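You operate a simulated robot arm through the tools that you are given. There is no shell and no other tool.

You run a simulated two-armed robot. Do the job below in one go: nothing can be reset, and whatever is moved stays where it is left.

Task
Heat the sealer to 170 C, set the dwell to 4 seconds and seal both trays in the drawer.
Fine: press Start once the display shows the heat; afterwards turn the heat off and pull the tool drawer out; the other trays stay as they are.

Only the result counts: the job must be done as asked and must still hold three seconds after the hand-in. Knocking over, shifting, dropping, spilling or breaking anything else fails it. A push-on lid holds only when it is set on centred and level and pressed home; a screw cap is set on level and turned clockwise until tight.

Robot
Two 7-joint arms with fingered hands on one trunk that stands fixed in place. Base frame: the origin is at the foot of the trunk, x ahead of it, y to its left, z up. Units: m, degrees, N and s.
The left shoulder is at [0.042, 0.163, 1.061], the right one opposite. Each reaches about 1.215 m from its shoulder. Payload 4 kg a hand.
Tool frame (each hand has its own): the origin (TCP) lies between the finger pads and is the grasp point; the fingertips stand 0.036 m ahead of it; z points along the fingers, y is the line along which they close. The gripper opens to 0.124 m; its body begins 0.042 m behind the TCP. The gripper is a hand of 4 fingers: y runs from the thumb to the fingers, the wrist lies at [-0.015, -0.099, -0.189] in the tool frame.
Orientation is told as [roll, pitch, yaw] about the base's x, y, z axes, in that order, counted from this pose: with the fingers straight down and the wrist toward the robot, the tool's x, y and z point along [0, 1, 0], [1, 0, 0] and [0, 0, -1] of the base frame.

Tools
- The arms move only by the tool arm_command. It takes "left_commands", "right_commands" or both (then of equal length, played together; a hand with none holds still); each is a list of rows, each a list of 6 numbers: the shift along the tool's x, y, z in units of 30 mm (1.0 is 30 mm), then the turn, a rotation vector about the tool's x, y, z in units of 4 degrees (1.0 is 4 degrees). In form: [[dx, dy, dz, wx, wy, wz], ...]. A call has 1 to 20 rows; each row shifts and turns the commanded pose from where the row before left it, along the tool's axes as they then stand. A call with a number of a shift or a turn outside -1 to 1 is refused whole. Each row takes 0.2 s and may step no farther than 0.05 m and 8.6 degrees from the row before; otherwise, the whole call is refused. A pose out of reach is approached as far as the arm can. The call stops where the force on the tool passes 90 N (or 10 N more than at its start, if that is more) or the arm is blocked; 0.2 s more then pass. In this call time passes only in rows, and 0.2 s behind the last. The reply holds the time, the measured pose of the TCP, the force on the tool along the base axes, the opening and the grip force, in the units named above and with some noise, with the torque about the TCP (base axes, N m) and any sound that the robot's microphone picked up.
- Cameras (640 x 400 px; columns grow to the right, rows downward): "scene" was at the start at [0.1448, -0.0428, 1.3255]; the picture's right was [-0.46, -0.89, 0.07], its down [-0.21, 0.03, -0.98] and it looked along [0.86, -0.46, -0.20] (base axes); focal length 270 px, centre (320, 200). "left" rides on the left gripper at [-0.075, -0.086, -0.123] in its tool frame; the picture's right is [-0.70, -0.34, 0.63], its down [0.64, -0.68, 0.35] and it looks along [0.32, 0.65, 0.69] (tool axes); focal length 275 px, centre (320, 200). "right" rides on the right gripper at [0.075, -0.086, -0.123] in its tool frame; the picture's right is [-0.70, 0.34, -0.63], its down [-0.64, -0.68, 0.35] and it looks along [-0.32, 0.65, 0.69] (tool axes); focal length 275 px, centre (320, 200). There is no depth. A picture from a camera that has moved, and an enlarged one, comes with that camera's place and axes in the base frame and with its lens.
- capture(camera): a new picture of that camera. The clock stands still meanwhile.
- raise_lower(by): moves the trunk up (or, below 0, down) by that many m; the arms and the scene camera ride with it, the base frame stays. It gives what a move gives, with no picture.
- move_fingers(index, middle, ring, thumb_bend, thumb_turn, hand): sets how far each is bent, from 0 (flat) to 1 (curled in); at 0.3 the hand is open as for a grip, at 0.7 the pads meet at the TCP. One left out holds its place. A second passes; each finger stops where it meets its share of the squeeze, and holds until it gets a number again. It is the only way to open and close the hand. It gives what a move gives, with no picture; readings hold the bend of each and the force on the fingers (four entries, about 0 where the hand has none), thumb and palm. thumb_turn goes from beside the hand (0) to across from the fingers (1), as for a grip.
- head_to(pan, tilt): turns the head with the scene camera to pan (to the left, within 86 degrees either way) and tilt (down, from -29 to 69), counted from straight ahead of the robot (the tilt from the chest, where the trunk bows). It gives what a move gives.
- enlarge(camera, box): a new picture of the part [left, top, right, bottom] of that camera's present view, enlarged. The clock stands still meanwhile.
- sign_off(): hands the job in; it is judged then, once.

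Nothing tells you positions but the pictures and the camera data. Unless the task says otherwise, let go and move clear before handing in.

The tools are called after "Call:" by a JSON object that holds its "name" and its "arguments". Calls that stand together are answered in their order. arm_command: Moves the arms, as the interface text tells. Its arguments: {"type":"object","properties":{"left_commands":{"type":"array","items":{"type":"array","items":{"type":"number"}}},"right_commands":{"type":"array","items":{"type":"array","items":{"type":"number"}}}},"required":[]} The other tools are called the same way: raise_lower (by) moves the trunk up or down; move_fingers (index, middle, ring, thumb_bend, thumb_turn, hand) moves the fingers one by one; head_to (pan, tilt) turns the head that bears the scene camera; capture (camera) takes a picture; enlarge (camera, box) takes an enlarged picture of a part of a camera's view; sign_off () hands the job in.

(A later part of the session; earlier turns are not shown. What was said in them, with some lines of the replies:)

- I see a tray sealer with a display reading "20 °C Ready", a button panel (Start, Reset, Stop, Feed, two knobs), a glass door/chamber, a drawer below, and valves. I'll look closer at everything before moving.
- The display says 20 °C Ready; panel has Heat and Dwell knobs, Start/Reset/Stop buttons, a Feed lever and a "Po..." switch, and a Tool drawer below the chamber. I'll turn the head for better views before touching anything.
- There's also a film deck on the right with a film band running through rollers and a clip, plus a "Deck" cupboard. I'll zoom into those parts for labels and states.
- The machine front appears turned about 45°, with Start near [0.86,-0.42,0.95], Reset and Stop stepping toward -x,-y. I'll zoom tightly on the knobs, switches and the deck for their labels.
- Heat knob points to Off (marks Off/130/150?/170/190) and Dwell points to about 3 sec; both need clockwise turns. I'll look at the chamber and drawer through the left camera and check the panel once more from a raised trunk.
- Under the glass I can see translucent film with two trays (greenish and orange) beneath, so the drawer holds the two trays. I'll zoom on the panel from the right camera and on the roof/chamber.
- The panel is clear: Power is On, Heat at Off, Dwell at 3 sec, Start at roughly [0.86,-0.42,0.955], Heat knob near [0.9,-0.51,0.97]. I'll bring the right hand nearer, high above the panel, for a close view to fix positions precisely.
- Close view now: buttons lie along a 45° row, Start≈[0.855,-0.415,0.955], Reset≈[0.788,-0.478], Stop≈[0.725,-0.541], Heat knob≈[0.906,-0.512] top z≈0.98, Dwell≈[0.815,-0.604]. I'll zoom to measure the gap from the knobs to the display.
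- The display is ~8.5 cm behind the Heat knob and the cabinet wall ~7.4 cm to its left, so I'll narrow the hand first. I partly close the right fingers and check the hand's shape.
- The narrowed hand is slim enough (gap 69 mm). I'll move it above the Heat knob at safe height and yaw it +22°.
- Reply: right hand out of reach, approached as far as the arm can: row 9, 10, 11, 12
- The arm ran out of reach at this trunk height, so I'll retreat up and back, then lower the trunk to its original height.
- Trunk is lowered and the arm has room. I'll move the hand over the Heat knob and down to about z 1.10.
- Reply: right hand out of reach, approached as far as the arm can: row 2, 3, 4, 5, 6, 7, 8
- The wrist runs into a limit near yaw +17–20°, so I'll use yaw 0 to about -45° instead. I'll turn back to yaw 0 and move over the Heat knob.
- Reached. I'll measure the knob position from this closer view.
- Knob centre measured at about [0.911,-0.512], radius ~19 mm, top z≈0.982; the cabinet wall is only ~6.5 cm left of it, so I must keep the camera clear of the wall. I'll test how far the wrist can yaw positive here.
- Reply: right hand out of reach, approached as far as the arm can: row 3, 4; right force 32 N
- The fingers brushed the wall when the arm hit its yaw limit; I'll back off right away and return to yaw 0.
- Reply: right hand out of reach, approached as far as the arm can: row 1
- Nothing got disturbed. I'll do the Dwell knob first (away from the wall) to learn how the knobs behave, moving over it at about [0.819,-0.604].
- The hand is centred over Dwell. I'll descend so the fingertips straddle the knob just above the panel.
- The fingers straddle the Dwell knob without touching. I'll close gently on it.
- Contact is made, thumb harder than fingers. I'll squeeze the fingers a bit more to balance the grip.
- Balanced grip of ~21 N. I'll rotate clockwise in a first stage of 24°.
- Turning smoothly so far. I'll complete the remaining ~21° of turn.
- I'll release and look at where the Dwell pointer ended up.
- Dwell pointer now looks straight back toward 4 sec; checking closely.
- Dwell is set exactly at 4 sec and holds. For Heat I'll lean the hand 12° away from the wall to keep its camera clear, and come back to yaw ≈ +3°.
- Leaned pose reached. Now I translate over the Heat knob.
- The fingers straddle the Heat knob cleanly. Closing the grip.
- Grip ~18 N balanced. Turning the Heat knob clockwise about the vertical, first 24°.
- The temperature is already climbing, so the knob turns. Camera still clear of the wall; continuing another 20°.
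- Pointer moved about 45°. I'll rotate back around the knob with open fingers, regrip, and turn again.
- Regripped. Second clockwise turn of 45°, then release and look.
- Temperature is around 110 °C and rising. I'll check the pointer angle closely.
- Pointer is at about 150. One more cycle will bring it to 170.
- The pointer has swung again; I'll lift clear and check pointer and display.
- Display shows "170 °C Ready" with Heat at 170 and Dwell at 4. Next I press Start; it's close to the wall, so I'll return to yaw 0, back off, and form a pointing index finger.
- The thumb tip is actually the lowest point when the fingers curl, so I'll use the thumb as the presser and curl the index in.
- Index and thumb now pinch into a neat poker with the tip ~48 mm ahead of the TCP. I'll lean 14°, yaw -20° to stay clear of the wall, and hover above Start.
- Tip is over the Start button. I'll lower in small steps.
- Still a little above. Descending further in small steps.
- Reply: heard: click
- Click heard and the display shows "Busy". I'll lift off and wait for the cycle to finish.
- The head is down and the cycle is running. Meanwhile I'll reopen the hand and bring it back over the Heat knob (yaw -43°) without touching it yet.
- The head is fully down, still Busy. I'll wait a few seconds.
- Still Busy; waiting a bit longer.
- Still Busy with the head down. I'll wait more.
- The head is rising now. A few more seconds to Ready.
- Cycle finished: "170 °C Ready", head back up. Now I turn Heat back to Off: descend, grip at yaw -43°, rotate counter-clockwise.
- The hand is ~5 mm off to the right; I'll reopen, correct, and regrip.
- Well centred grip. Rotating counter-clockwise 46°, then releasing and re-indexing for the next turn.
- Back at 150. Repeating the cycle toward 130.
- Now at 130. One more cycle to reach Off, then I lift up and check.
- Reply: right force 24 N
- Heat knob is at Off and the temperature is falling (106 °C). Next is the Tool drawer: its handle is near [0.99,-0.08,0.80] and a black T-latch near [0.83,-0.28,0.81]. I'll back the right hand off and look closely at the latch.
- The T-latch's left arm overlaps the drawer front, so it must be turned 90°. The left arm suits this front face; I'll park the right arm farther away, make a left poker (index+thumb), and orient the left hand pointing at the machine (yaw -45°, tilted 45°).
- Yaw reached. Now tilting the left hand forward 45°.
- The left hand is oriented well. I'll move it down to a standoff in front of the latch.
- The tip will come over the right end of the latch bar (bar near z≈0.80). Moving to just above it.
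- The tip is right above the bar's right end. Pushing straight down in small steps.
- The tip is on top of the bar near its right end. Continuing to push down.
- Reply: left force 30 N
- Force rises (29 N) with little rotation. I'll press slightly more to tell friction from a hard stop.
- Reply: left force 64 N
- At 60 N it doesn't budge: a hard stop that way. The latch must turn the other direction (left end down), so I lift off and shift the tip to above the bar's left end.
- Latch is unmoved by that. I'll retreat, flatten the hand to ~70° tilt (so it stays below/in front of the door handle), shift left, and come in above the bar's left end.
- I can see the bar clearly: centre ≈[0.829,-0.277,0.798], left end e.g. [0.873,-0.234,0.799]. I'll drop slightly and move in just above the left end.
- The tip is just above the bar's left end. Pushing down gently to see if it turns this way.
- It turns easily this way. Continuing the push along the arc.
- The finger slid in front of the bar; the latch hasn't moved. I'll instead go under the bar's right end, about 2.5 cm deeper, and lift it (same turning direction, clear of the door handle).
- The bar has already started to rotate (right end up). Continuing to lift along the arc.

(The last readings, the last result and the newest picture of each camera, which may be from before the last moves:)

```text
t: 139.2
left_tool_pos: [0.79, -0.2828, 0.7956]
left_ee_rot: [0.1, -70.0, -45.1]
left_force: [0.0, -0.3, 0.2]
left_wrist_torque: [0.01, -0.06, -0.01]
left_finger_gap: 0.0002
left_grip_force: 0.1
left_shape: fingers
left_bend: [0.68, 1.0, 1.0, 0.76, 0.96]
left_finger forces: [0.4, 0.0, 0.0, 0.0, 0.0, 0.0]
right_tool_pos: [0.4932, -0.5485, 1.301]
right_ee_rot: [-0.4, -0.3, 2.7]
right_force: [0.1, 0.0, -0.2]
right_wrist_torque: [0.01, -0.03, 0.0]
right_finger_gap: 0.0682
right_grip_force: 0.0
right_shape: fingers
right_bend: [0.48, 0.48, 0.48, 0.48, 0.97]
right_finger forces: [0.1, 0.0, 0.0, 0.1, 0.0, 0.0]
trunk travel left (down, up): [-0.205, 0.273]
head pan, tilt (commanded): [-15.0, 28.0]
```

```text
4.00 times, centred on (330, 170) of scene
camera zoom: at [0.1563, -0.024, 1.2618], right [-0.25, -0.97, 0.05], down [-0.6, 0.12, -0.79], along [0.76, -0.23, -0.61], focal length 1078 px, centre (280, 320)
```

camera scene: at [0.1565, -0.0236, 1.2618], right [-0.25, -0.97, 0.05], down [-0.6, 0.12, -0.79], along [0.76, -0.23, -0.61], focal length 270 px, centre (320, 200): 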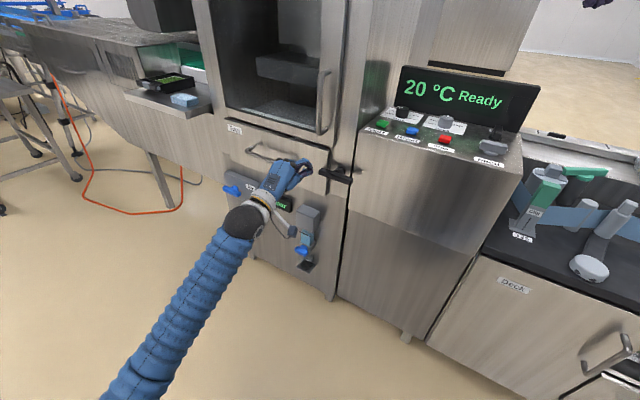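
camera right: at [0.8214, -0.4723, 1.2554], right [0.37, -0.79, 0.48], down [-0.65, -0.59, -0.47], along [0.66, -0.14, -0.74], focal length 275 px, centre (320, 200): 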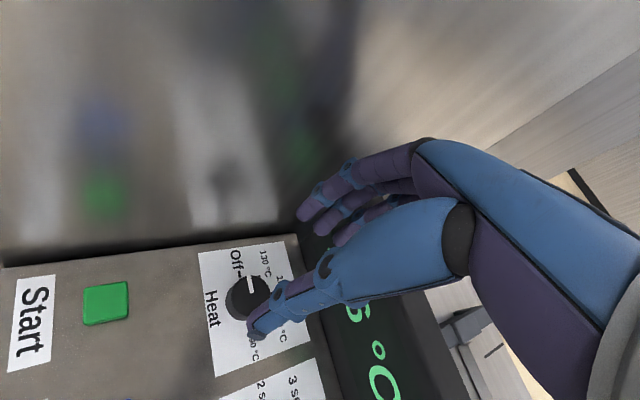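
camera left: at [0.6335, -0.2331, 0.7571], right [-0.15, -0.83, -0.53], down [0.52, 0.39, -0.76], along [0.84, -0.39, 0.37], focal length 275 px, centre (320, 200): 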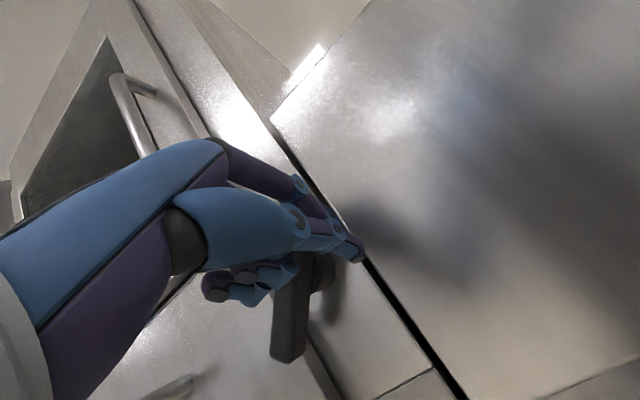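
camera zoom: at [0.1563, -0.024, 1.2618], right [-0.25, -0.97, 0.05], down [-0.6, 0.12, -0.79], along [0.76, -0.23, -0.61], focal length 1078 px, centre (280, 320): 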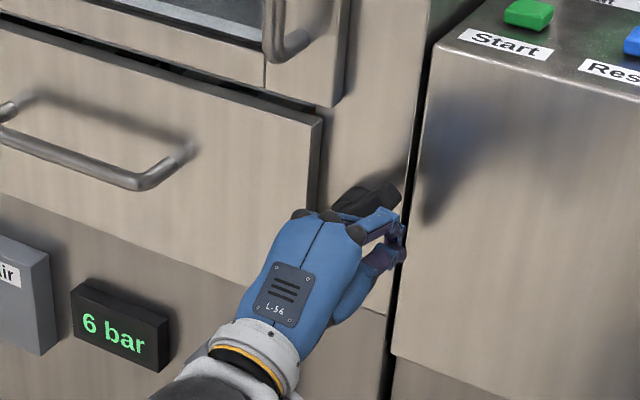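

The bar is around 45° now with little force. Continuing.

Call:
{"name": "arm_command", "arguments": {"left_commands": [[0.15, 0.235, -0.086, 0, 0, 0], [0.2, 0.235, -0.086, 0, 0, 0], [0.25, 0.2, -0.07, 0, 0, 0], [0.3, 0.1, -0.036, 0, 0, 0]]}}

Call:
{"name": "capture", "arguments": {"camera": "left"}}

Call:
{"name": "enlarge", "arguments": {"camera": "scene", "box": [290, 120, 370, 220]}}

```text
t: 140.2
left_tool_pos: [0.8086, -0.262, 0.8187]
left_ee_rot: [0.0, -70.0, -45.0]
left_force: [-0.9, -0.5, 0.6]
left_wrist_torque: [-0.03, -0.01, -0.02]
left_finger_gap: 0.0001
left_grip_force: 0.0
left_shape: fingers
left_bend: [0.68, 1.0, 1.0, 0.76, 0.96]
left_finger forces: [0.0, 0.1, 0.0, 0.0, 0.1, 0.0]
right_tool_pos: [0.4922, -0.5478, 1.3007]
right_ee_rot: [-0.3, -0.4, 2.6]
right_force: [0.1, -0.1, -0.1]
right_wrist_torque: [0.03, 0.0, -0.02]
right_finger_gap: 0.0681
right_grip_force: 0.1
right_shape: fingers
right_bend: [0.48, 0.48, 0.48, 0.48, 0.97]
right_finger forces: [0.1, 0.1, 0.0, 0.1, 0.0, 0.0]
trunk travel left (down, up): [-0.205, 0.273]
head pan, tilt (commanded): [-15.0, 28.0]
```

```text
taken
camera left: at [0.6528, -0.2139, 0.7801], right [-0.15, -0.83, -0.53], down [0.52, 0.39, -0.76], along [0.84, -0.39, 0.37], focal length 275 px, centre (320, 200)
```

left: 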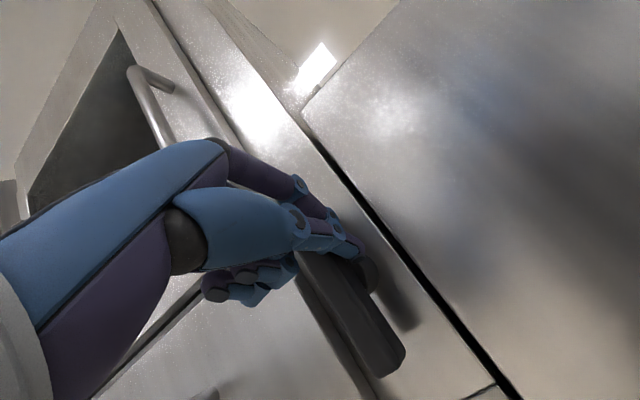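

```text
4.00 times, centred on (330, 170) of scene
camera zoom: at [0.1563, -0.0239, 1.2618], right [-0.25, -0.97, 0.05], down [-0.6, 0.12, -0.79], along [0.76, -0.23, -0.61], focal length 1078 px, centre (280, 320)
```

zoom: 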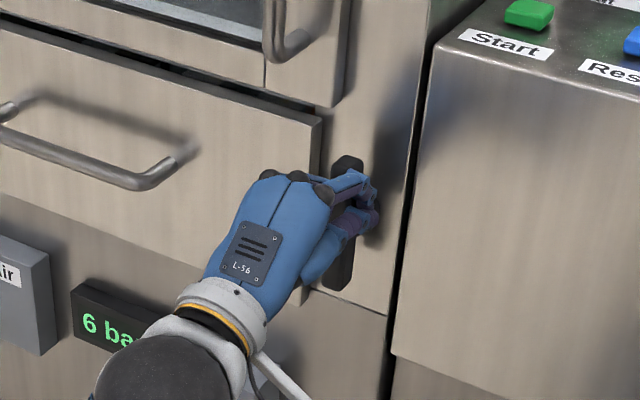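

The latch bar is vertical now and clear of the drawer. I'll retreat the left hand, open it, and look at the drawer handle.

Call:
{"name": "arm_command", "arguments": {"left_commands": [[-0.1, -0.342, -0.9, 0, 0, 0], [0, -0.342, -0.9, 0, 0, 0], [0, -0.342, -0.9, 0, 0, 0], [0, -0.342, -0.9, 0, 0, 0], [0, -0.342, -0.9, 0, 0, 0]]}}

Call:
{"name": "move_fingers", "arguments": {"hand": "left", "index": 0.4, "middle": 0.4, "ring": 0.4, "thumb_bend": 0.4}}

Call:
{"name": "capture", "arguments": {"camera": "left"}}

Call:
{"name": "enlarge", "arguments": {"camera": "scene", "box": [210, 100, 370, 220]}}

```text
t: 141.4
left_tool_pos: [0.7016, -0.1622, 0.8155]
left_ee_rot: [-0.1, -70.0, -44.9]
left_force: [0.0, 0.7, -0.3]
left_wrist_torque: [0.01, 0.01, 0.04]
left_finger_gap: 0.0
left_grip_force: 0.1
left_shape: fingers
left_bend: [0.68, 1.0, 1.0, 0.76, 0.96]
left_finger forces: [0.0, 0.1, 0.0, 0.0, 0.1, 0.0]
right_tool_pos: [0.4932, -0.5479, 1.3019]
right_ee_rot: [-0.5, -0.3, 2.7]
right_force: [-0.7, -0.1, 0.7]
right_wrist_torque: [-0.01, -0.01, 0.03]
right_finger_gap: 0.0683
right_grip_force: 0.1
right_shape: fingers
right_bend: [0.48, 0.48, 0.48, 0.48, 0.97]
right_finger forces: [0.0, 0.1, 0.1, 0.1, 0.1, 0.0]
trunk travel left (down, up): [-0.205, 0.273]
head pan, tilt (commanded): [-15.0, 28.0]
```

```text
t: 142.4
left_tool_pos: [0.7024, -0.1622, 0.815]
left_ee_rot: [0.0, -70.0, -45.0]
left_force: [-0.1, -0.5, 0.0]
left_wrist_torque: [0.02, 0.01, -0.01]
left_finger_gap: 0.0927
left_grip_force: 0.0
left_shape: fingers
left_bend: [0.4, 0.4, 0.4, 0.4, 0.97]
left_finger forces: [0.1, 0.0, 0.1, 0.1, 0.0, 0.0]
right_tool_pos: [0.492, -0.5489, 1.301]
right_ee_rot: [-0.3, -0.3, 2.6]
right_force: [-0.6, -0.8, -0.1]
right_wrist_torque: [-0.03, -0.02, -0.04]
right_finger_gap: 0.0682
right_grip_force: 0.0
right_shape: fingers
right_bend: [0.48, 0.48, 0.48, 0.48, 0.97]
right_finger forces: [0.1, 0.0, 0.1, 0.1, 0.0, 0.0]
trunk travel left (down, up): [-0.205, 0.273]
head pan, tilt (commanded): [-15.0, 28.0]
```

```text
taken
camera left: at [0.5475, -0.1133, 0.7773], right [-0.15, -0.83, -0.53], down [0.52, 0.39, -0.76], along [0.84, -0.39, 0.37], focal length 275 px, centre (320, 200)
```

left: 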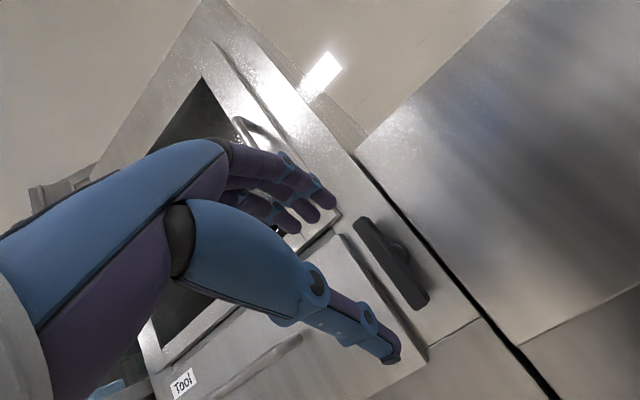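

```text
3.33 times, centred on (290, 160) of scene
camera zoom: at [0.1563, -0.024, 1.2618], right [-0.25, -0.97, 0.05], down [-0.6, 0.12, -0.79], along [0.76, -0.23, -0.61], focal length 898 px, centre (420, 333)
```

zoom: 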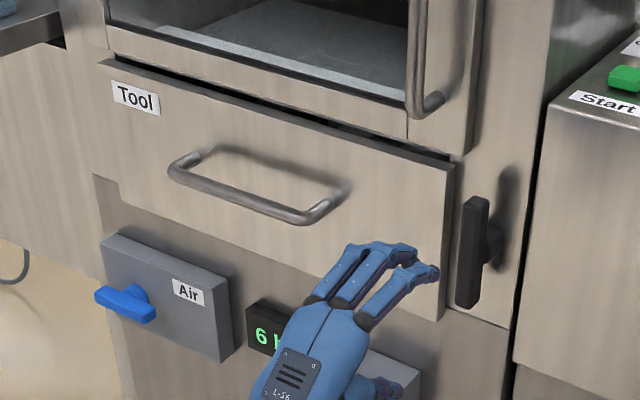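

The latch is vertical and clear of the drawer. The handle bar is centred near [0.99,-0.07,0.80], about 4.5 cm off the drawer face. I'll move the open left hand to a standoff in front of it.

Call:
{"name": "arm_command", "arguments": {"left_commands": [[1.0, 0.02, 0.1, 0, 0, 0], [1.0, 0.02, 0.1, 0, 0, 0], [1.0, 0.02, 0.1, 0, 0, 0], [1.0, 0.02, 0.1, 0, 0, 0], [1.0, 0.02, 0.2, 0, 0, 0], [1.0, 0.02, 0.2, 0, 0, 0], [1.0, 0.02, 0.2, 0, 0, 0], [1.0, 0.02, 0.2, 0, 0, 0], [1.0, 0.02, 0.2, 0, 0, 0]]}}

Call:
{"name": "capture", "arguments": {"camera": "left"}}

Call:
{"name": "capture", "arguments": {"camera": "scene"}}

Call:
{"name": "enlarge", "arguments": {"camera": "scene", "box": [210, 100, 370, 220]}}

```text
t: 144.4
left_tool_pos: [0.9273, -0.0007, 0.8073]
left_ee_rot: [-0.1, -70.0, -44.9]
left_force: [1.0, -0.5, 0.2]
left_wrist_torque: [0.02, 0.01, 0.01]
left_finger_gap: 0.0929
left_grip_force: 0.0
left_shape: fingers
left_bend: [0.4, 0.4, 0.4, 0.4, 0.97]
left_finger forces: [0.0, 0.0, 0.0, 0.0, 0.0, 0.0]
right_tool_pos: [0.4926, -0.5494, 1.3012]
right_ee_rot: [-0.4, -0.3, 2.6]
right_force: [-0.5, -0.1, -0.2]
right_wrist_torque: [0.0, 0.0, 0.01]
right_finger_gap: 0.0681
right_grip_force: 0.1
right_shape: fingers
right_bend: [0.48, 0.48, 0.48, 0.48, 0.97]
right_finger forces: [0.0, 0.1, 0.0, 0.1, 0.0, 0.0]
trunk travel left (down, up): [-0.205, 0.273]
head pan, tilt (commanded): [-15.0, 28.0]
```

```text
taken
camera left: at [0.7717, 0.0489, 0.7687], right [-0.15, -0.83, -0.53], down [0.52, 0.39, -0.76], along [0.84, -0.39, 0.37], focal length 275 px, centre (320, 200)
```

left: 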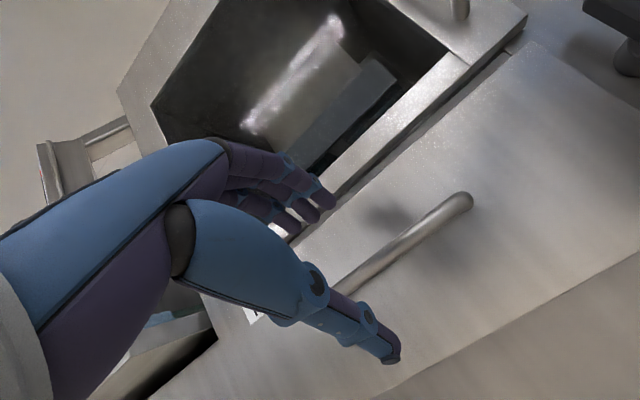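

```text
taken
camera scene: at [0.1564, -0.0237, 1.2618], right [-0.25, -0.97, 0.05], down [-0.6, 0.12, -0.79], along [0.76, -0.23, -0.61], focal length 270 px, centre (320, 200)
```

scene: 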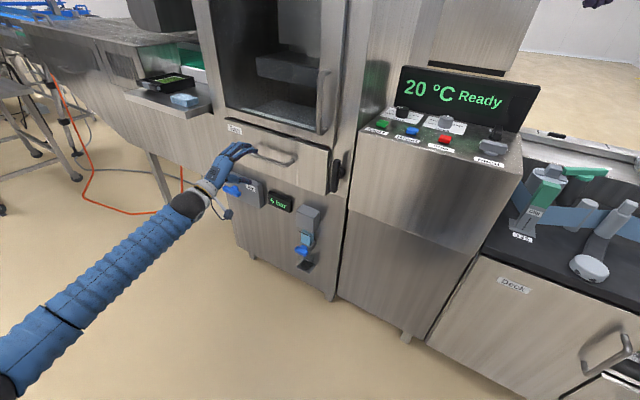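

```text
3.33 times, centred on (290, 160) of scene
camera zoom: at [0.1564, -0.0237, 1.2618], right [-0.25, -0.97, 0.05], down [-0.6, 0.12, -0.79], along [0.76, -0.23, -0.61], focal length 898 px, centre (420, 333)
```

zoom: 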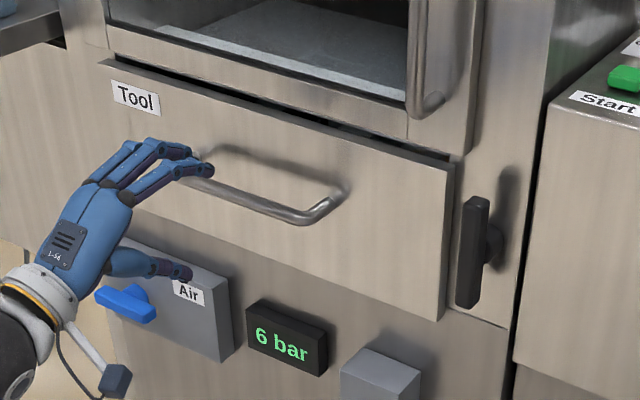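

Lateral alignment matches the handle's centre. Moving in so the bar sits between thumb (below) and fingers (above).

Call:
{"name": "arm_command", "arguments": {"left_commands": [[0, 0.2, 0.967, 0, 0, 0], [0, 0.2, 0.967, 0, 0, 0]]}}

Call:
{"name": "capture", "arguments": {"camera": "left"}}

Call:
{"name": "enlarge", "arguments": {"camera": "scene", "box": [220, 110, 320, 200]}}

```text
t: 145.0
left_tool_pos: [0.9667, -0.0416, 0.7972]
left_ee_rot: [0.1, -70.0, -44.9]
left_force: [0.2, 1.2, -0.4]
left_wrist_torque: [0.01, -0.02, 0.01]
left_finger_gap: 0.0928
left_grip_force: 0.1
left_shape: fingers
left_bend: [0.4, 0.4, 0.4, 0.4, 0.97]
left_finger forces: [0.0, 0.0, 0.0, 0.1, 0.0, 0.0]
right_tool_pos: [0.4921, -0.5465, 1.3016]
right_ee_rot: [-0.3, -0.3, 2.8]
right_force: [0.5, -0.2, 0.2]
right_wrist_torque: [0.03, 0.03, 0.03]
right_finger_gap: 0.0684
right_grip_force: 0.1
right_shape: fingers
right_bend: [0.48, 0.48, 0.48, 0.48, 0.97]
right_finger forces: [0.0, 0.1, 0.0, 0.0, 0.0, 0.1]
trunk travel left (down, up): [-0.205, 0.273]
head pan, tilt (commanded): [-15.0, 28.0]
```

```text
taken
camera left: at [0.8115, 0.0075, 0.7595], right [-0.15, -0.83, -0.53], down [0.52, 0.39, -0.76], along [0.84, -0.39, 0.37], focal length 275 px, centre (320, 200)
```

left: 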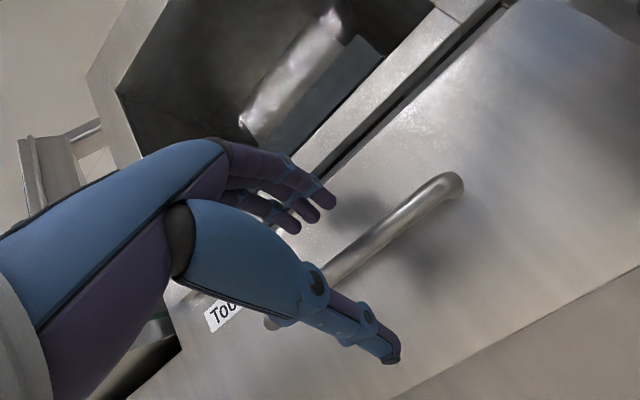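

```text
4.44 times, centred on (270, 155) of scene
camera zoom: at [0.1565, -0.024, 1.2617], right [-0.25, -0.97, 0.05], down [-0.6, 0.12, -0.79], along [0.76, -0.23, -0.61], focal length 1198 px, centre (542, 400)
```

zoom: 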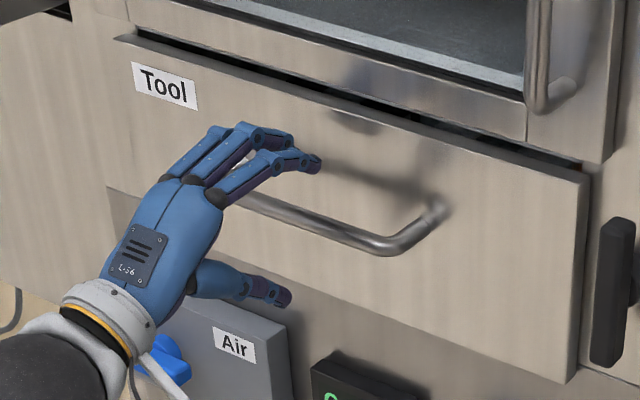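

The bar lies between fingers and thumb. A little deeper, then close.

Call:
{"name": "arm_command", "arguments": {"left_commands": [[0, 0.2, 0.75, 0, 0, 0]]}}

Call:
{"name": "move_fingers", "arguments": {"hand": "left", "index": 0.8, "middle": 0.8, "ring": 0.8, "thumb_bend": 0.75}}

Call:
{"name": "capture", "arguments": {"camera": "left"}}

Call:
{"name": "enlarge", "arguments": {"camera": "scene", "box": [220, 110, 320, 200]}}

```text
t: 145.4
left_tool_pos: [0.9829, -0.0584, 0.7963]
left_ee_rot: [0.0, -69.9, -45.0]
left_force: [0.7, -0.4, 0.0]
left_wrist_torque: [-0.04, 0.01, 0.03]
left_finger_gap: 0.0931
left_grip_force: 0.1
left_shape: fingers
left_bend: [0.4, 0.4, 0.4, 0.4, 0.97]
left_finger forces: [0.0, 0.0, 0.0, 0.1, 0.0, 0.0]
right_tool_pos: [0.4936, -0.5492, 1.2999]
right_ee_rot: [-0.2, -0.3, 2.8]
right_force: [0.7, -0.5, -0.1]
right_wrist_torque: [0.0, 0.0, -0.05]
right_finger_gap: 0.0679
right_grip_force: 0.0
right_shape: fingers
right_bend: [0.48, 0.48, 0.48, 0.48, 0.97]
right_finger forces: [0.0, 0.0, 0.1, 0.0, 0.0, 0.0]
trunk travel left (down, up): [-0.205, 0.273]
head pan, tilt (commanded): [-15.0, 28.0]
```

```text
t: 146.4
left_tool_pos: [0.9808, -0.0571, 0.7972]
left_ee_rot: [0.1, -70.2, -45.0]
left_force: [7.1, -4.2, 7.2]
left_wrist_torque: [0.14, -0.4, -0.29]
left_finger_gap: 0.0125
left_grip_force: 27.7
left_shape: fingers
left_bend: [0.67, 0.67, 0.67, 0.66, 0.98]
left_finger forces: [11.3, 11.1, 11.1, 0.0, 22.0, 0.0]
right_tool_pos: [0.4929, -0.5491, 1.3011]
right_ee_rot: [-0.2, -0.4, 2.7]
right_force: [-0.3, -0.5, 0.1]
right_wrist_torque: [-0.01, -0.03, -0.02]
right_finger_gap: 0.0683
right_grip_force: 0.0
right_shape: fingers
right_bend: [0.48, 0.48, 0.48, 0.48, 0.97]
right_finger forces: [0.0, 0.1, 0.0, 0.0, 0.0, 0.0]
trunk travel left (down, up): [-0.205, 0.273]
head pan, tilt (commanded): [-15.0, 28.0]
```

```text
taken
camera left: at [0.8257, -0.0095, 0.7591], right [-0.15, -0.83, -0.53], down [0.52, 0.39, -0.76], along [0.84, -0.39, 0.37], focal length 275 px, centre (320, 200)
```

left: 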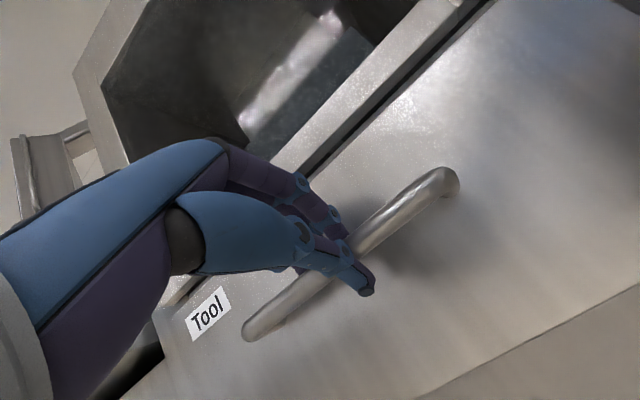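

```text
4.44 times, centred on (270, 155) of scene
camera zoom: at [0.1561, -0.0241, 1.2619], right [-0.25, -0.97, 0.05], down [-0.6, 0.12, -0.79], along [0.76, -0.23, -0.61], focal length 1198 px, centre (542, 400)
```

zoom: 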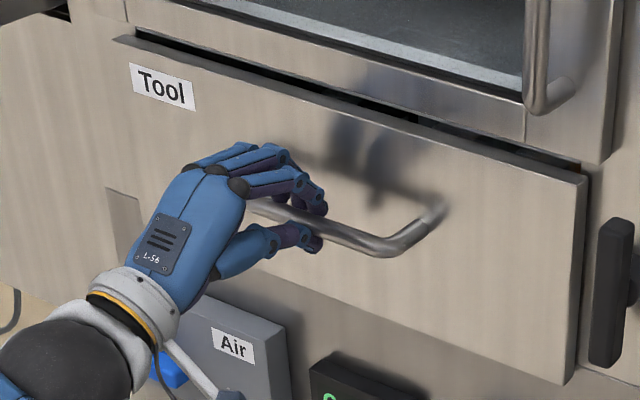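

Firm grip (28 N) on the handle. Pulling straight out slowly.

Call:
{"name": "arm_command", "arguments": {"left_commands": [[0, -0.1, -0.28, 0, 0, 0], [0, -0.15, -0.42, 0, 0, 0], [0, -0.17, -0.47, 0, 0, 0], [0, -0.17, -0.47, 0, 0, 0]]}}

Call:
{"name": "enlarge", "arguments": {"camera": "scene", "box": [200, 80, 360, 200]}}

```text
t: 147.4
left_tool_pos: [0.9455, -0.0228, 0.7972]
left_ee_rot: [0.1, -70.0, -45.1]
left_force: [0.5, -0.3, 7.8]
left_wrist_torque: [0.15, -0.41, -0.38]
left_finger_gap: 0.0124
left_grip_force: 27.0
left_shape: fingers
left_bend: [0.67, 0.68, 0.67, 0.66, 0.97]
left_finger forces: [10.0, 9.9, 10.8, 0.1, 24.4, 0.1]
right_tool_pos: [0.4915, -0.5492, 1.3022]
right_ee_rot: [-0.3, -0.4, 2.7]
right_force: [0.2, -1.2, -0.9]
right_wrist_torque: [-0.01, -0.02, 0.0]
right_finger_gap: 0.0683
right_grip_force: 0.0
right_shape: fingers
right_bend: [0.48, 0.48, 0.48, 0.48, 0.97]
right_finger forces: [0.0, 0.1, 0.0, 0.0, 0.0, 0.1]
trunk travel left (down, up): [-0.205, 0.273]
head pan, tilt (commanded): [-15.0, 28.0]
```

```text
3.33 times, centred on (280, 140) of scene
camera zoom: at [0.1555, -0.0238, 1.2619], right [-0.25, -0.97, 0.05], down [-0.6, 0.12, -0.79], along [0.76, -0.23, -0.61], focal length 898 px, centre (453, 400)
```

zoom: 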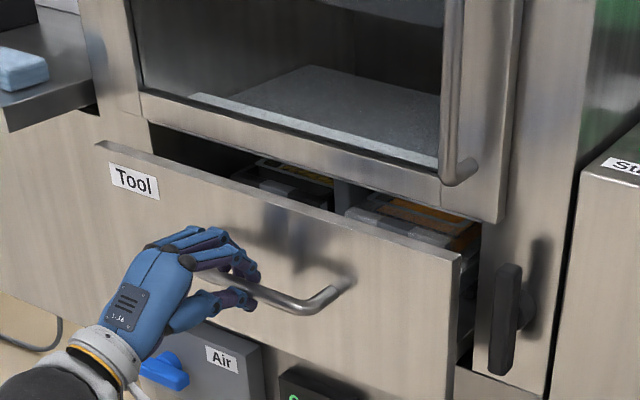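

The drawer is sliding out smoothly and two trays are visible. Continuing.

Call:
{"name": "arm_command", "arguments": {"left_commands": [[0, -0.17, -0.47, 0, 0, 0], [0, -0.17, -0.47, 0, 0, 0], [0, -0.17, -0.47, 0, 0, 0], [0, -0.17, -0.47, 0, 0, 0], [0, -0.17, -0.47, 0, 0, 0], [0, -0.17, -0.47, 0, 0, 0], [0, -0.17, -0.47, 0, 0, 0], [0, -0.17, -0.47, 0, 0, 0]]}}

Call:
{"name": "enlarge", "arguments": {"camera": "scene", "box": [180, 60, 380, 220]}}

```text
t: 149.2
left_tool_pos: [0.8598, 0.0625, 0.7982]
left_ee_rot: [-0.1, -70.0, -45.0]
left_force: [-1.5, -1.8, 1.9]
left_wrist_torque: [0.25, -0.22, -0.42]
left_finger_gap: 0.0127
left_grip_force: 27.3
left_shape: fingers
left_bend: [0.67, 0.68, 0.67, 0.66, 0.97]
left_finger forces: [9.4, 9.5, 9.5, 0.0, 26.5, 0.0]
right_tool_pos: [0.4925, -0.5484, 1.3021]
right_ee_rot: [-0.5, -0.4, 2.6]
right_force: [-0.5, 0.0, -0.2]
right_wrist_torque: [-0.02, 0.0, -0.01]
right_finger_gap: 0.0684
right_grip_force: 0.1
right_shape: fingers
right_bend: [0.48, 0.48, 0.48, 0.48, 0.97]
right_finger forces: [0.0, 0.0, 0.0, 0.0, 0.0, 0.0]
trunk travel left (down, up): [-0.205, 0.273]
head pan, tilt (commanded): [-15.0, 28.0]
```

```text
2.50 times, centred on (280, 140) of scene
camera zoom: at [0.1559, -0.0238, 1.2619], right [-0.25, -0.97, 0.05], down [-0.6, 0.12, -0.79], along [0.76, -0.23, -0.61], focal length 674 px, centre (420, 350)
```

zoom: 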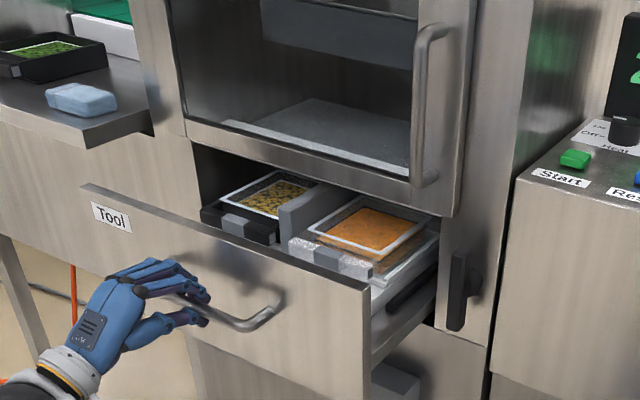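

Both trays are visible with sealed film. Pulling further until the stop.

Call:
{"name": "arm_command", "arguments": {"left_commands": [[0, -0.17, -0.47, 0, 0, 0], [0, -0.17, -0.47, 0, 0, 0], [0, -0.17, -0.47, 0, 0, 0], [0, -0.17, -0.47, 0, 0, 0], [0, -0.17, -0.47, 0, 0, 0], [0, -0.17, -0.47, 0, 0, 0]]}}

Call:
{"name": "enlarge", "arguments": {"camera": "scene", "box": [160, 60, 380, 240]}}

```text
t: 150.6
left_tool_pos: [0.7956, 0.1265, 0.799]
left_ee_rot: [0.0, -70.0, -44.9]
left_force: [2.1, 0.4, -0.1]
left_wrist_torque: [0.3, -0.24, -0.33]
left_finger_gap: 0.013
left_grip_force: 27.1
left_shape: fingers
left_bend: [0.67, 0.68, 0.67, 0.66, 0.97]
left_finger forces: [9.6, 9.4, 9.2, 0.0, 26.9, 0.1]
right_tool_pos: [0.4922, -0.5488, 1.301]
right_ee_rot: [-0.2, -0.3, 2.7]
right_force: [0.3, 0.2, 0.1]
right_wrist_torque: [-0.01, 0.01, 0.01]
right_finger_gap: 0.0684
right_grip_force: 0.0
right_shape: fingers
right_bend: [0.48, 0.48, 0.48, 0.48, 0.97]
right_finger forces: [0.0, 0.1, 0.0, 0.0, 0.1, 0.1]
trunk travel left (down, up): [-0.205, 0.273]
head pan, tilt (commanded): [-15.0, 28.0]
```

```text
2.22 times, centred on (270, 150) of scene
camera zoom: at [0.156, -0.0236, 1.2619], right [-0.25, -0.97, 0.05], down [-0.6, 0.12, -0.79], along [0.76, -0.23, -0.61], focal length 599 px, centre (431, 311)
```

zoom: 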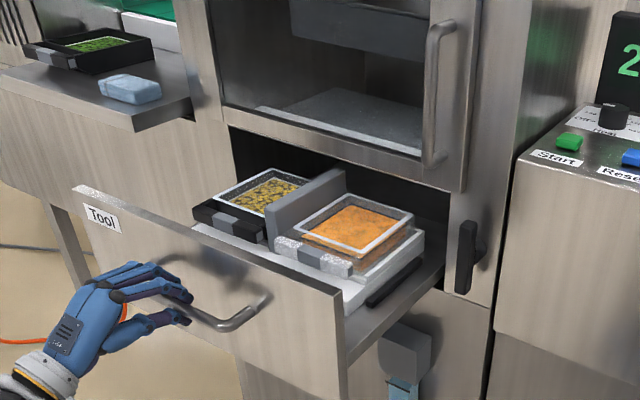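

Nearly fully out; pulling on to its end stop.

Call:
{"name": "arm_command", "arguments": {"left_commands": [[0, -0.17, -0.47, 0, 0, 0], [0, -0.17, -0.47, 0, 0, 0], [0, -0.17, -0.47, 0, 0, 0], [0, -0.17, -0.47, 0, 0, 0]]}}

Call:
{"name": "enlarge", "arguments": {"camera": "scene", "box": [160, 60, 380, 240]}}

```text
t: 151.6
left_tool_pos: [0.7531, 0.1698, 0.7993]
left_ee_rot: [0.2, -70.0, -45.1]
left_force: [0.7, 0.3, 3.1]
left_wrist_torque: [0.22, -0.29, -0.36]
left_finger_gap: 0.0128
left_grip_force: 27.9
left_shape: fingers
left_bend: [0.67, 0.68, 0.67, 0.66, 0.97]
left_finger forces: [9.7, 9.8, 9.9, 0.0, 25.9, 0.0]
right_tool_pos: [0.4923, -0.5488, 1.3009]
right_ee_rot: [-0.3, -0.4, 2.7]
right_force: [0.1, -0.2, 0.4]
right_wrist_torque: [-0.03, -0.02, 0.01]
right_finger_gap: 0.0683
right_grip_force: 0.1
right_shape: fingers
right_bend: [0.48, 0.48, 0.48, 0.48, 0.97]
right_finger forces: [0.1, 0.1, 0.1, 0.1, 0.0, 0.0]
trunk travel left (down, up): [-0.205, 0.273]
head pan, tilt (commanded): [-15.0, 28.0]
```

```text
2.22 times, centred on (270, 150) of scene
camera zoom: at [0.1557, -0.0238, 1.262], right [-0.25, -0.97, 0.05], down [-0.6, 0.12, -0.79], along [0.76, -0.23, -0.61], focal length 599 px, centre (431, 311)
```

zoom: 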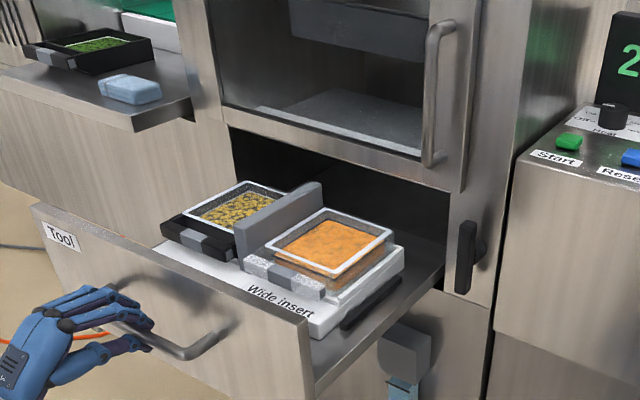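

Call:
{"name": "arm_command", "arguments": {"left_commands": [[0, -0.17, -0.47, 0, 0, 0], [0, -0.17, -0.47, 0, 0, 0], [0, -0.17, -0.47, 0, 0, 0]]}}

Call:
{"name": "enlarge", "arguments": {"camera": "scene", "box": [140, 60, 380, 240]}}

Call:
{"name": "enlarge", "arguments": {"camera": "scene", "box": [200, 120, 320, 220]}}

```text
t: 152.4
left_tool_pos: [0.7215, 0.2006, 0.7977]
left_ee_rot: [-0.1, -69.9, -44.8]
left_force: [0.4, 0.3, 0.7]
left_wrist_torque: [-0.02, 0.0, 0.01]
left_finger_gap: 0.0002
left_grip_force: 0.0
left_shape: fingers
left_bend: [0.71, 0.73, 0.73, 0.72, 0.97]
left_finger forces: [0.0, 0.0, 0.0, 0.1, 0.0, 0.0]
right_tool_pos: [0.4932, -0.5483, 1.2995]
right_ee_rot: [-0.4, -0.3, 2.8]
right_force: [-0.1, 0.3, 1.1]
right_wrist_torque: [0.02, 0.03, 0.01]
right_finger_gap: 0.0683
right_grip_force: 0.1
right_shape: fingers
right_bend: [0.48, 0.48, 0.48, 0.48, 0.97]
right_finger forces: [0.0, 0.1, 0.0, 0.1, 0.0, 0.1]
trunk travel left (down, up): [-0.205, 0.273]
head pan, tilt (commanded): [-15.0, 28.0]
```

```text
2.22 times, centred on (260, 150) of scene
camera zoom: at [0.1563, -0.0241, 1.2616], right [-0.25, -0.97, 0.05], down [-0.6, 0.12, -0.79], along [0.76, -0.23, -0.61], focal length 599 px, centre (453, 311)
```

zoom: 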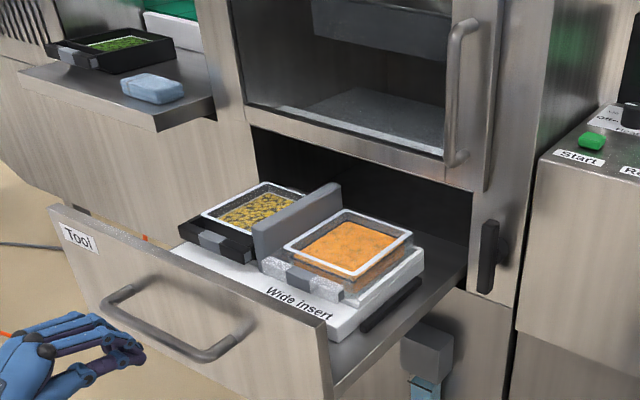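

```text
4.00 times, centred on (260, 170) of scene
camera zoom: at [0.1563, -0.0241, 1.2616], right [-0.25, -0.97, 0.05], down [-0.6, 0.12, -0.79], along [0.76, -0.23, -0.61], focal length 1078 px, centre (560, 320)
```

zoom: 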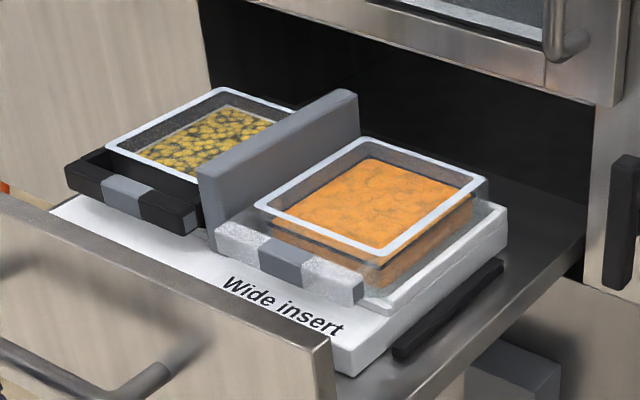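

The drawer hit its end stop (~0.32 m out) and the hand slid off the bar; both trays show a sealed film rim. I'll withdraw the left hand clear and check everything.

Call:
{"name": "arm_command", "arguments": {"left_commands": [[0, -0.342, -0.9, 0, 0, 0], [0, -0.342, -0.9, 0, 0, 0], [0, -0.342, -0.9, 0, 0, 0], [0, 0.5, -0.8, 0, 0, 0], [0, 0.9, -0.6, 0, 0, 0], [0, 0.9, -0.5, 0, 0, 0], [0, 0.9, -0.5, 0, 0, 0], [0, 0.9, -0.4, 0, 0, 0], [0, 0.9, -0.4, 0, 0, 0], [0, 0.9, -0.4, 0, 0, 0]]}}

Call:
{"name": "capture", "arguments": {"camera": "scene"}}

Call:
{"name": "enlarge", "arguments": {"camera": "scene", "box": [140, 60, 380, 240]}}

Call:
{"name": "enlarge", "arguments": {"camera": "scene", "box": [350, 60, 550, 180]}}

```text
t: 154.6
left_tool_pos: [0.6296, 0.2905, 1.0012]
left_ee_rot: [0.0, -70.0, -45.1]
left_force: [-0.5, 0.0, 0.2]
left_wrist_torque: [0.0, 0.0, 0.02]
left_finger_gap: 0.0004
left_grip_force: 0.0
left_shape: fingers
left_bend: [0.71, 0.73, 0.73, 0.72, 0.97]
left_finger forces: [0.0, 0.0, 0.0, 0.0, 0.1, 0.0]
right_tool_pos: [0.4921, -0.549, 1.3018]
right_ee_rot: [-0.3, -0.4, 2.7]
right_force: [-0.2, 0.4, 0.7]
right_wrist_torque: [-0.01, 0.01, 0.04]
right_finger_gap: 0.068
right_grip_force: 0.2
right_shape: fingers
right_bend: [0.48, 0.48, 0.48, 0.48, 0.97]
right_finger forces: [0.0, 0.0, 0.0, 0.0, 0.0, 0.0]
trunk travel left (down, up): [-0.205, 0.273]
head pan, tilt (commanded): [-15.0, 28.0]
```

```text
taken
camera scene: at [0.156, -0.024, 1.2619], right [-0.25, -0.97, 0.05], down [-0.6, 0.12, -0.79], along [0.76, -0.23, -0.61], focal length 270 px, centre (320, 200)
```

scene: 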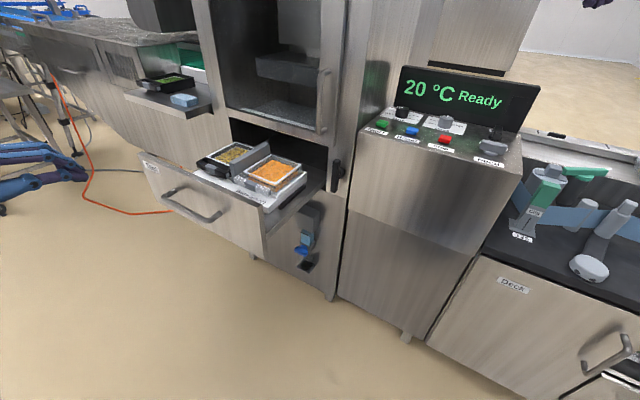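

```text
2.22 times, centred on (260, 150) of scene
camera zoom: at [0.156, -0.024, 1.2619], right [-0.25, -0.97, 0.05], down [-0.6, 0.12, -0.79], along [0.76, -0.23, -0.61], focal length 599 px, centre (453, 311)
```

zoom: 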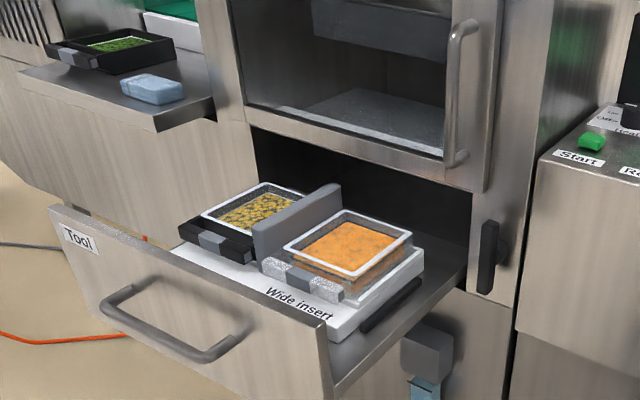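

```text
3.20 times, centred on (450, 120) of scene
camera zoom: at [0.156, -0.024, 1.2619], right [-0.25, -0.97, 0.05], down [-0.6, 0.12, -0.79], along [0.76, -0.23, -0.61], focal length 862 px, centre (-96, 456)
```

zoom: 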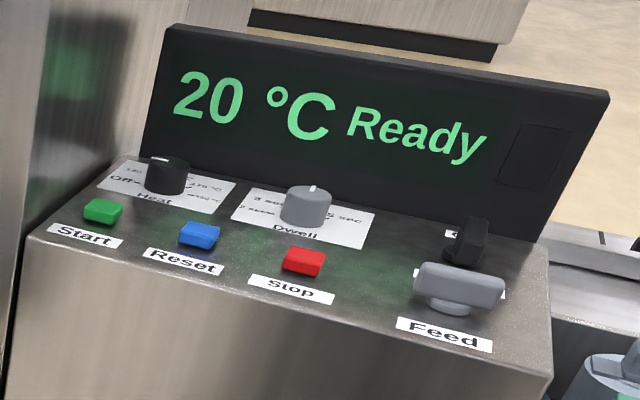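

Drawer is out, Heat is Off, display 20 °C Ready. One last close look at the seals.

Call:
{"name": "enlarge", "arguments": {"camera": "scene", "box": [235, 145, 310, 200]}}

Call:
{"name": "enlarge", "arguments": {"camera": "scene", "box": [195, 130, 270, 185]}}

Call:
{"name": "enlarge", "arguments": {"camera": "scene", "box": [130, 60, 215, 120]}}

```text
7.27 times, centred on (272, 172) of scene
camera zoom: at [0.156, -0.024, 1.2619], right [-0.25, -0.97, 0.05], down [-0.6, 0.12, -0.79], along [0.76, -0.23, -0.61], focal length 1960 px, centre (666, 400)
```

zoom: 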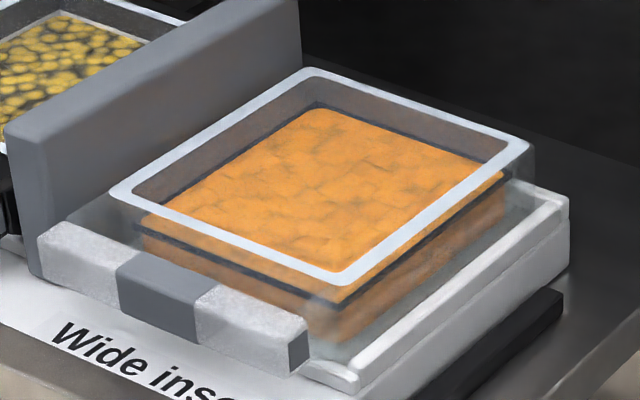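

```text
7.27 times, centred on (232, 158) of scene
camera zoom: at [0.156, -0.024, 1.2619], right [-0.25, -0.97, 0.05], down [-0.6, 0.12, -0.79], along [0.76, -0.23, -0.61], focal length 1960 px, centre (956, 509)
```

zoom: 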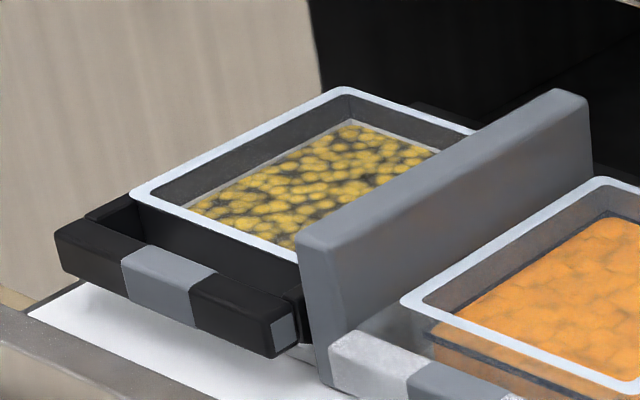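

```text
6.67 times, centred on (172, 90) of scene
camera zoom: at [0.156, -0.024, 1.2619], right [-0.25, -0.97, 0.05], down [-0.6, 0.12, -0.79], along [0.76, -0.23, -0.61], focal length 1796 px, centre (1303, 933)
```

zoom: 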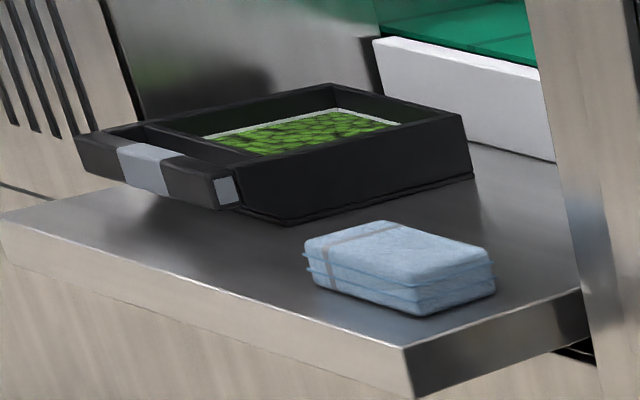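

Both trays in the open drawer show a complete sealed rim. Heat is Off, the display has fallen to 20 °C, Dwell reads 4 sec, and the tool drawer is out. The other trays are untouched and both hands are clear, so I'm handing the job in.

Call:
{"name": "sign_off", "arguments": {}}

```text
The job is handed in.
```

Both trays in the tool drawer are sealed, and the job has been handed in.

- **Settings:** Heat was set to 170 °C and Dwell to 4 seconds. I pressed Start once, when the display showed "170 °C Ready".
- **Cycle:** It ran to the end without a fault. Both trays show an unbroken white rim where the film is sealed.
- **After sealing:** Heat is back at Off and the display has fallen to 20 °C. The Dwell knob is still at 4 seconds.
- **Drawer:** The tool drawer is out at its end stop, about 0.32 m. I first had to turn its black latch from horizontal to vertical, and it is still vertical.
- **Other trays:** I didn't touch any other trays. The one on the left shelf looked unchanged in the last close-up.

- **Contacts along the way:** The right fingers brushed the cabinet wall early on (under 35 N). I also pressed the latch to 60 N the wrong way before finding that it turns the other way. The left hand slid off the handle when the drawer reached its stop. None of these left any visible damage or moved anything.
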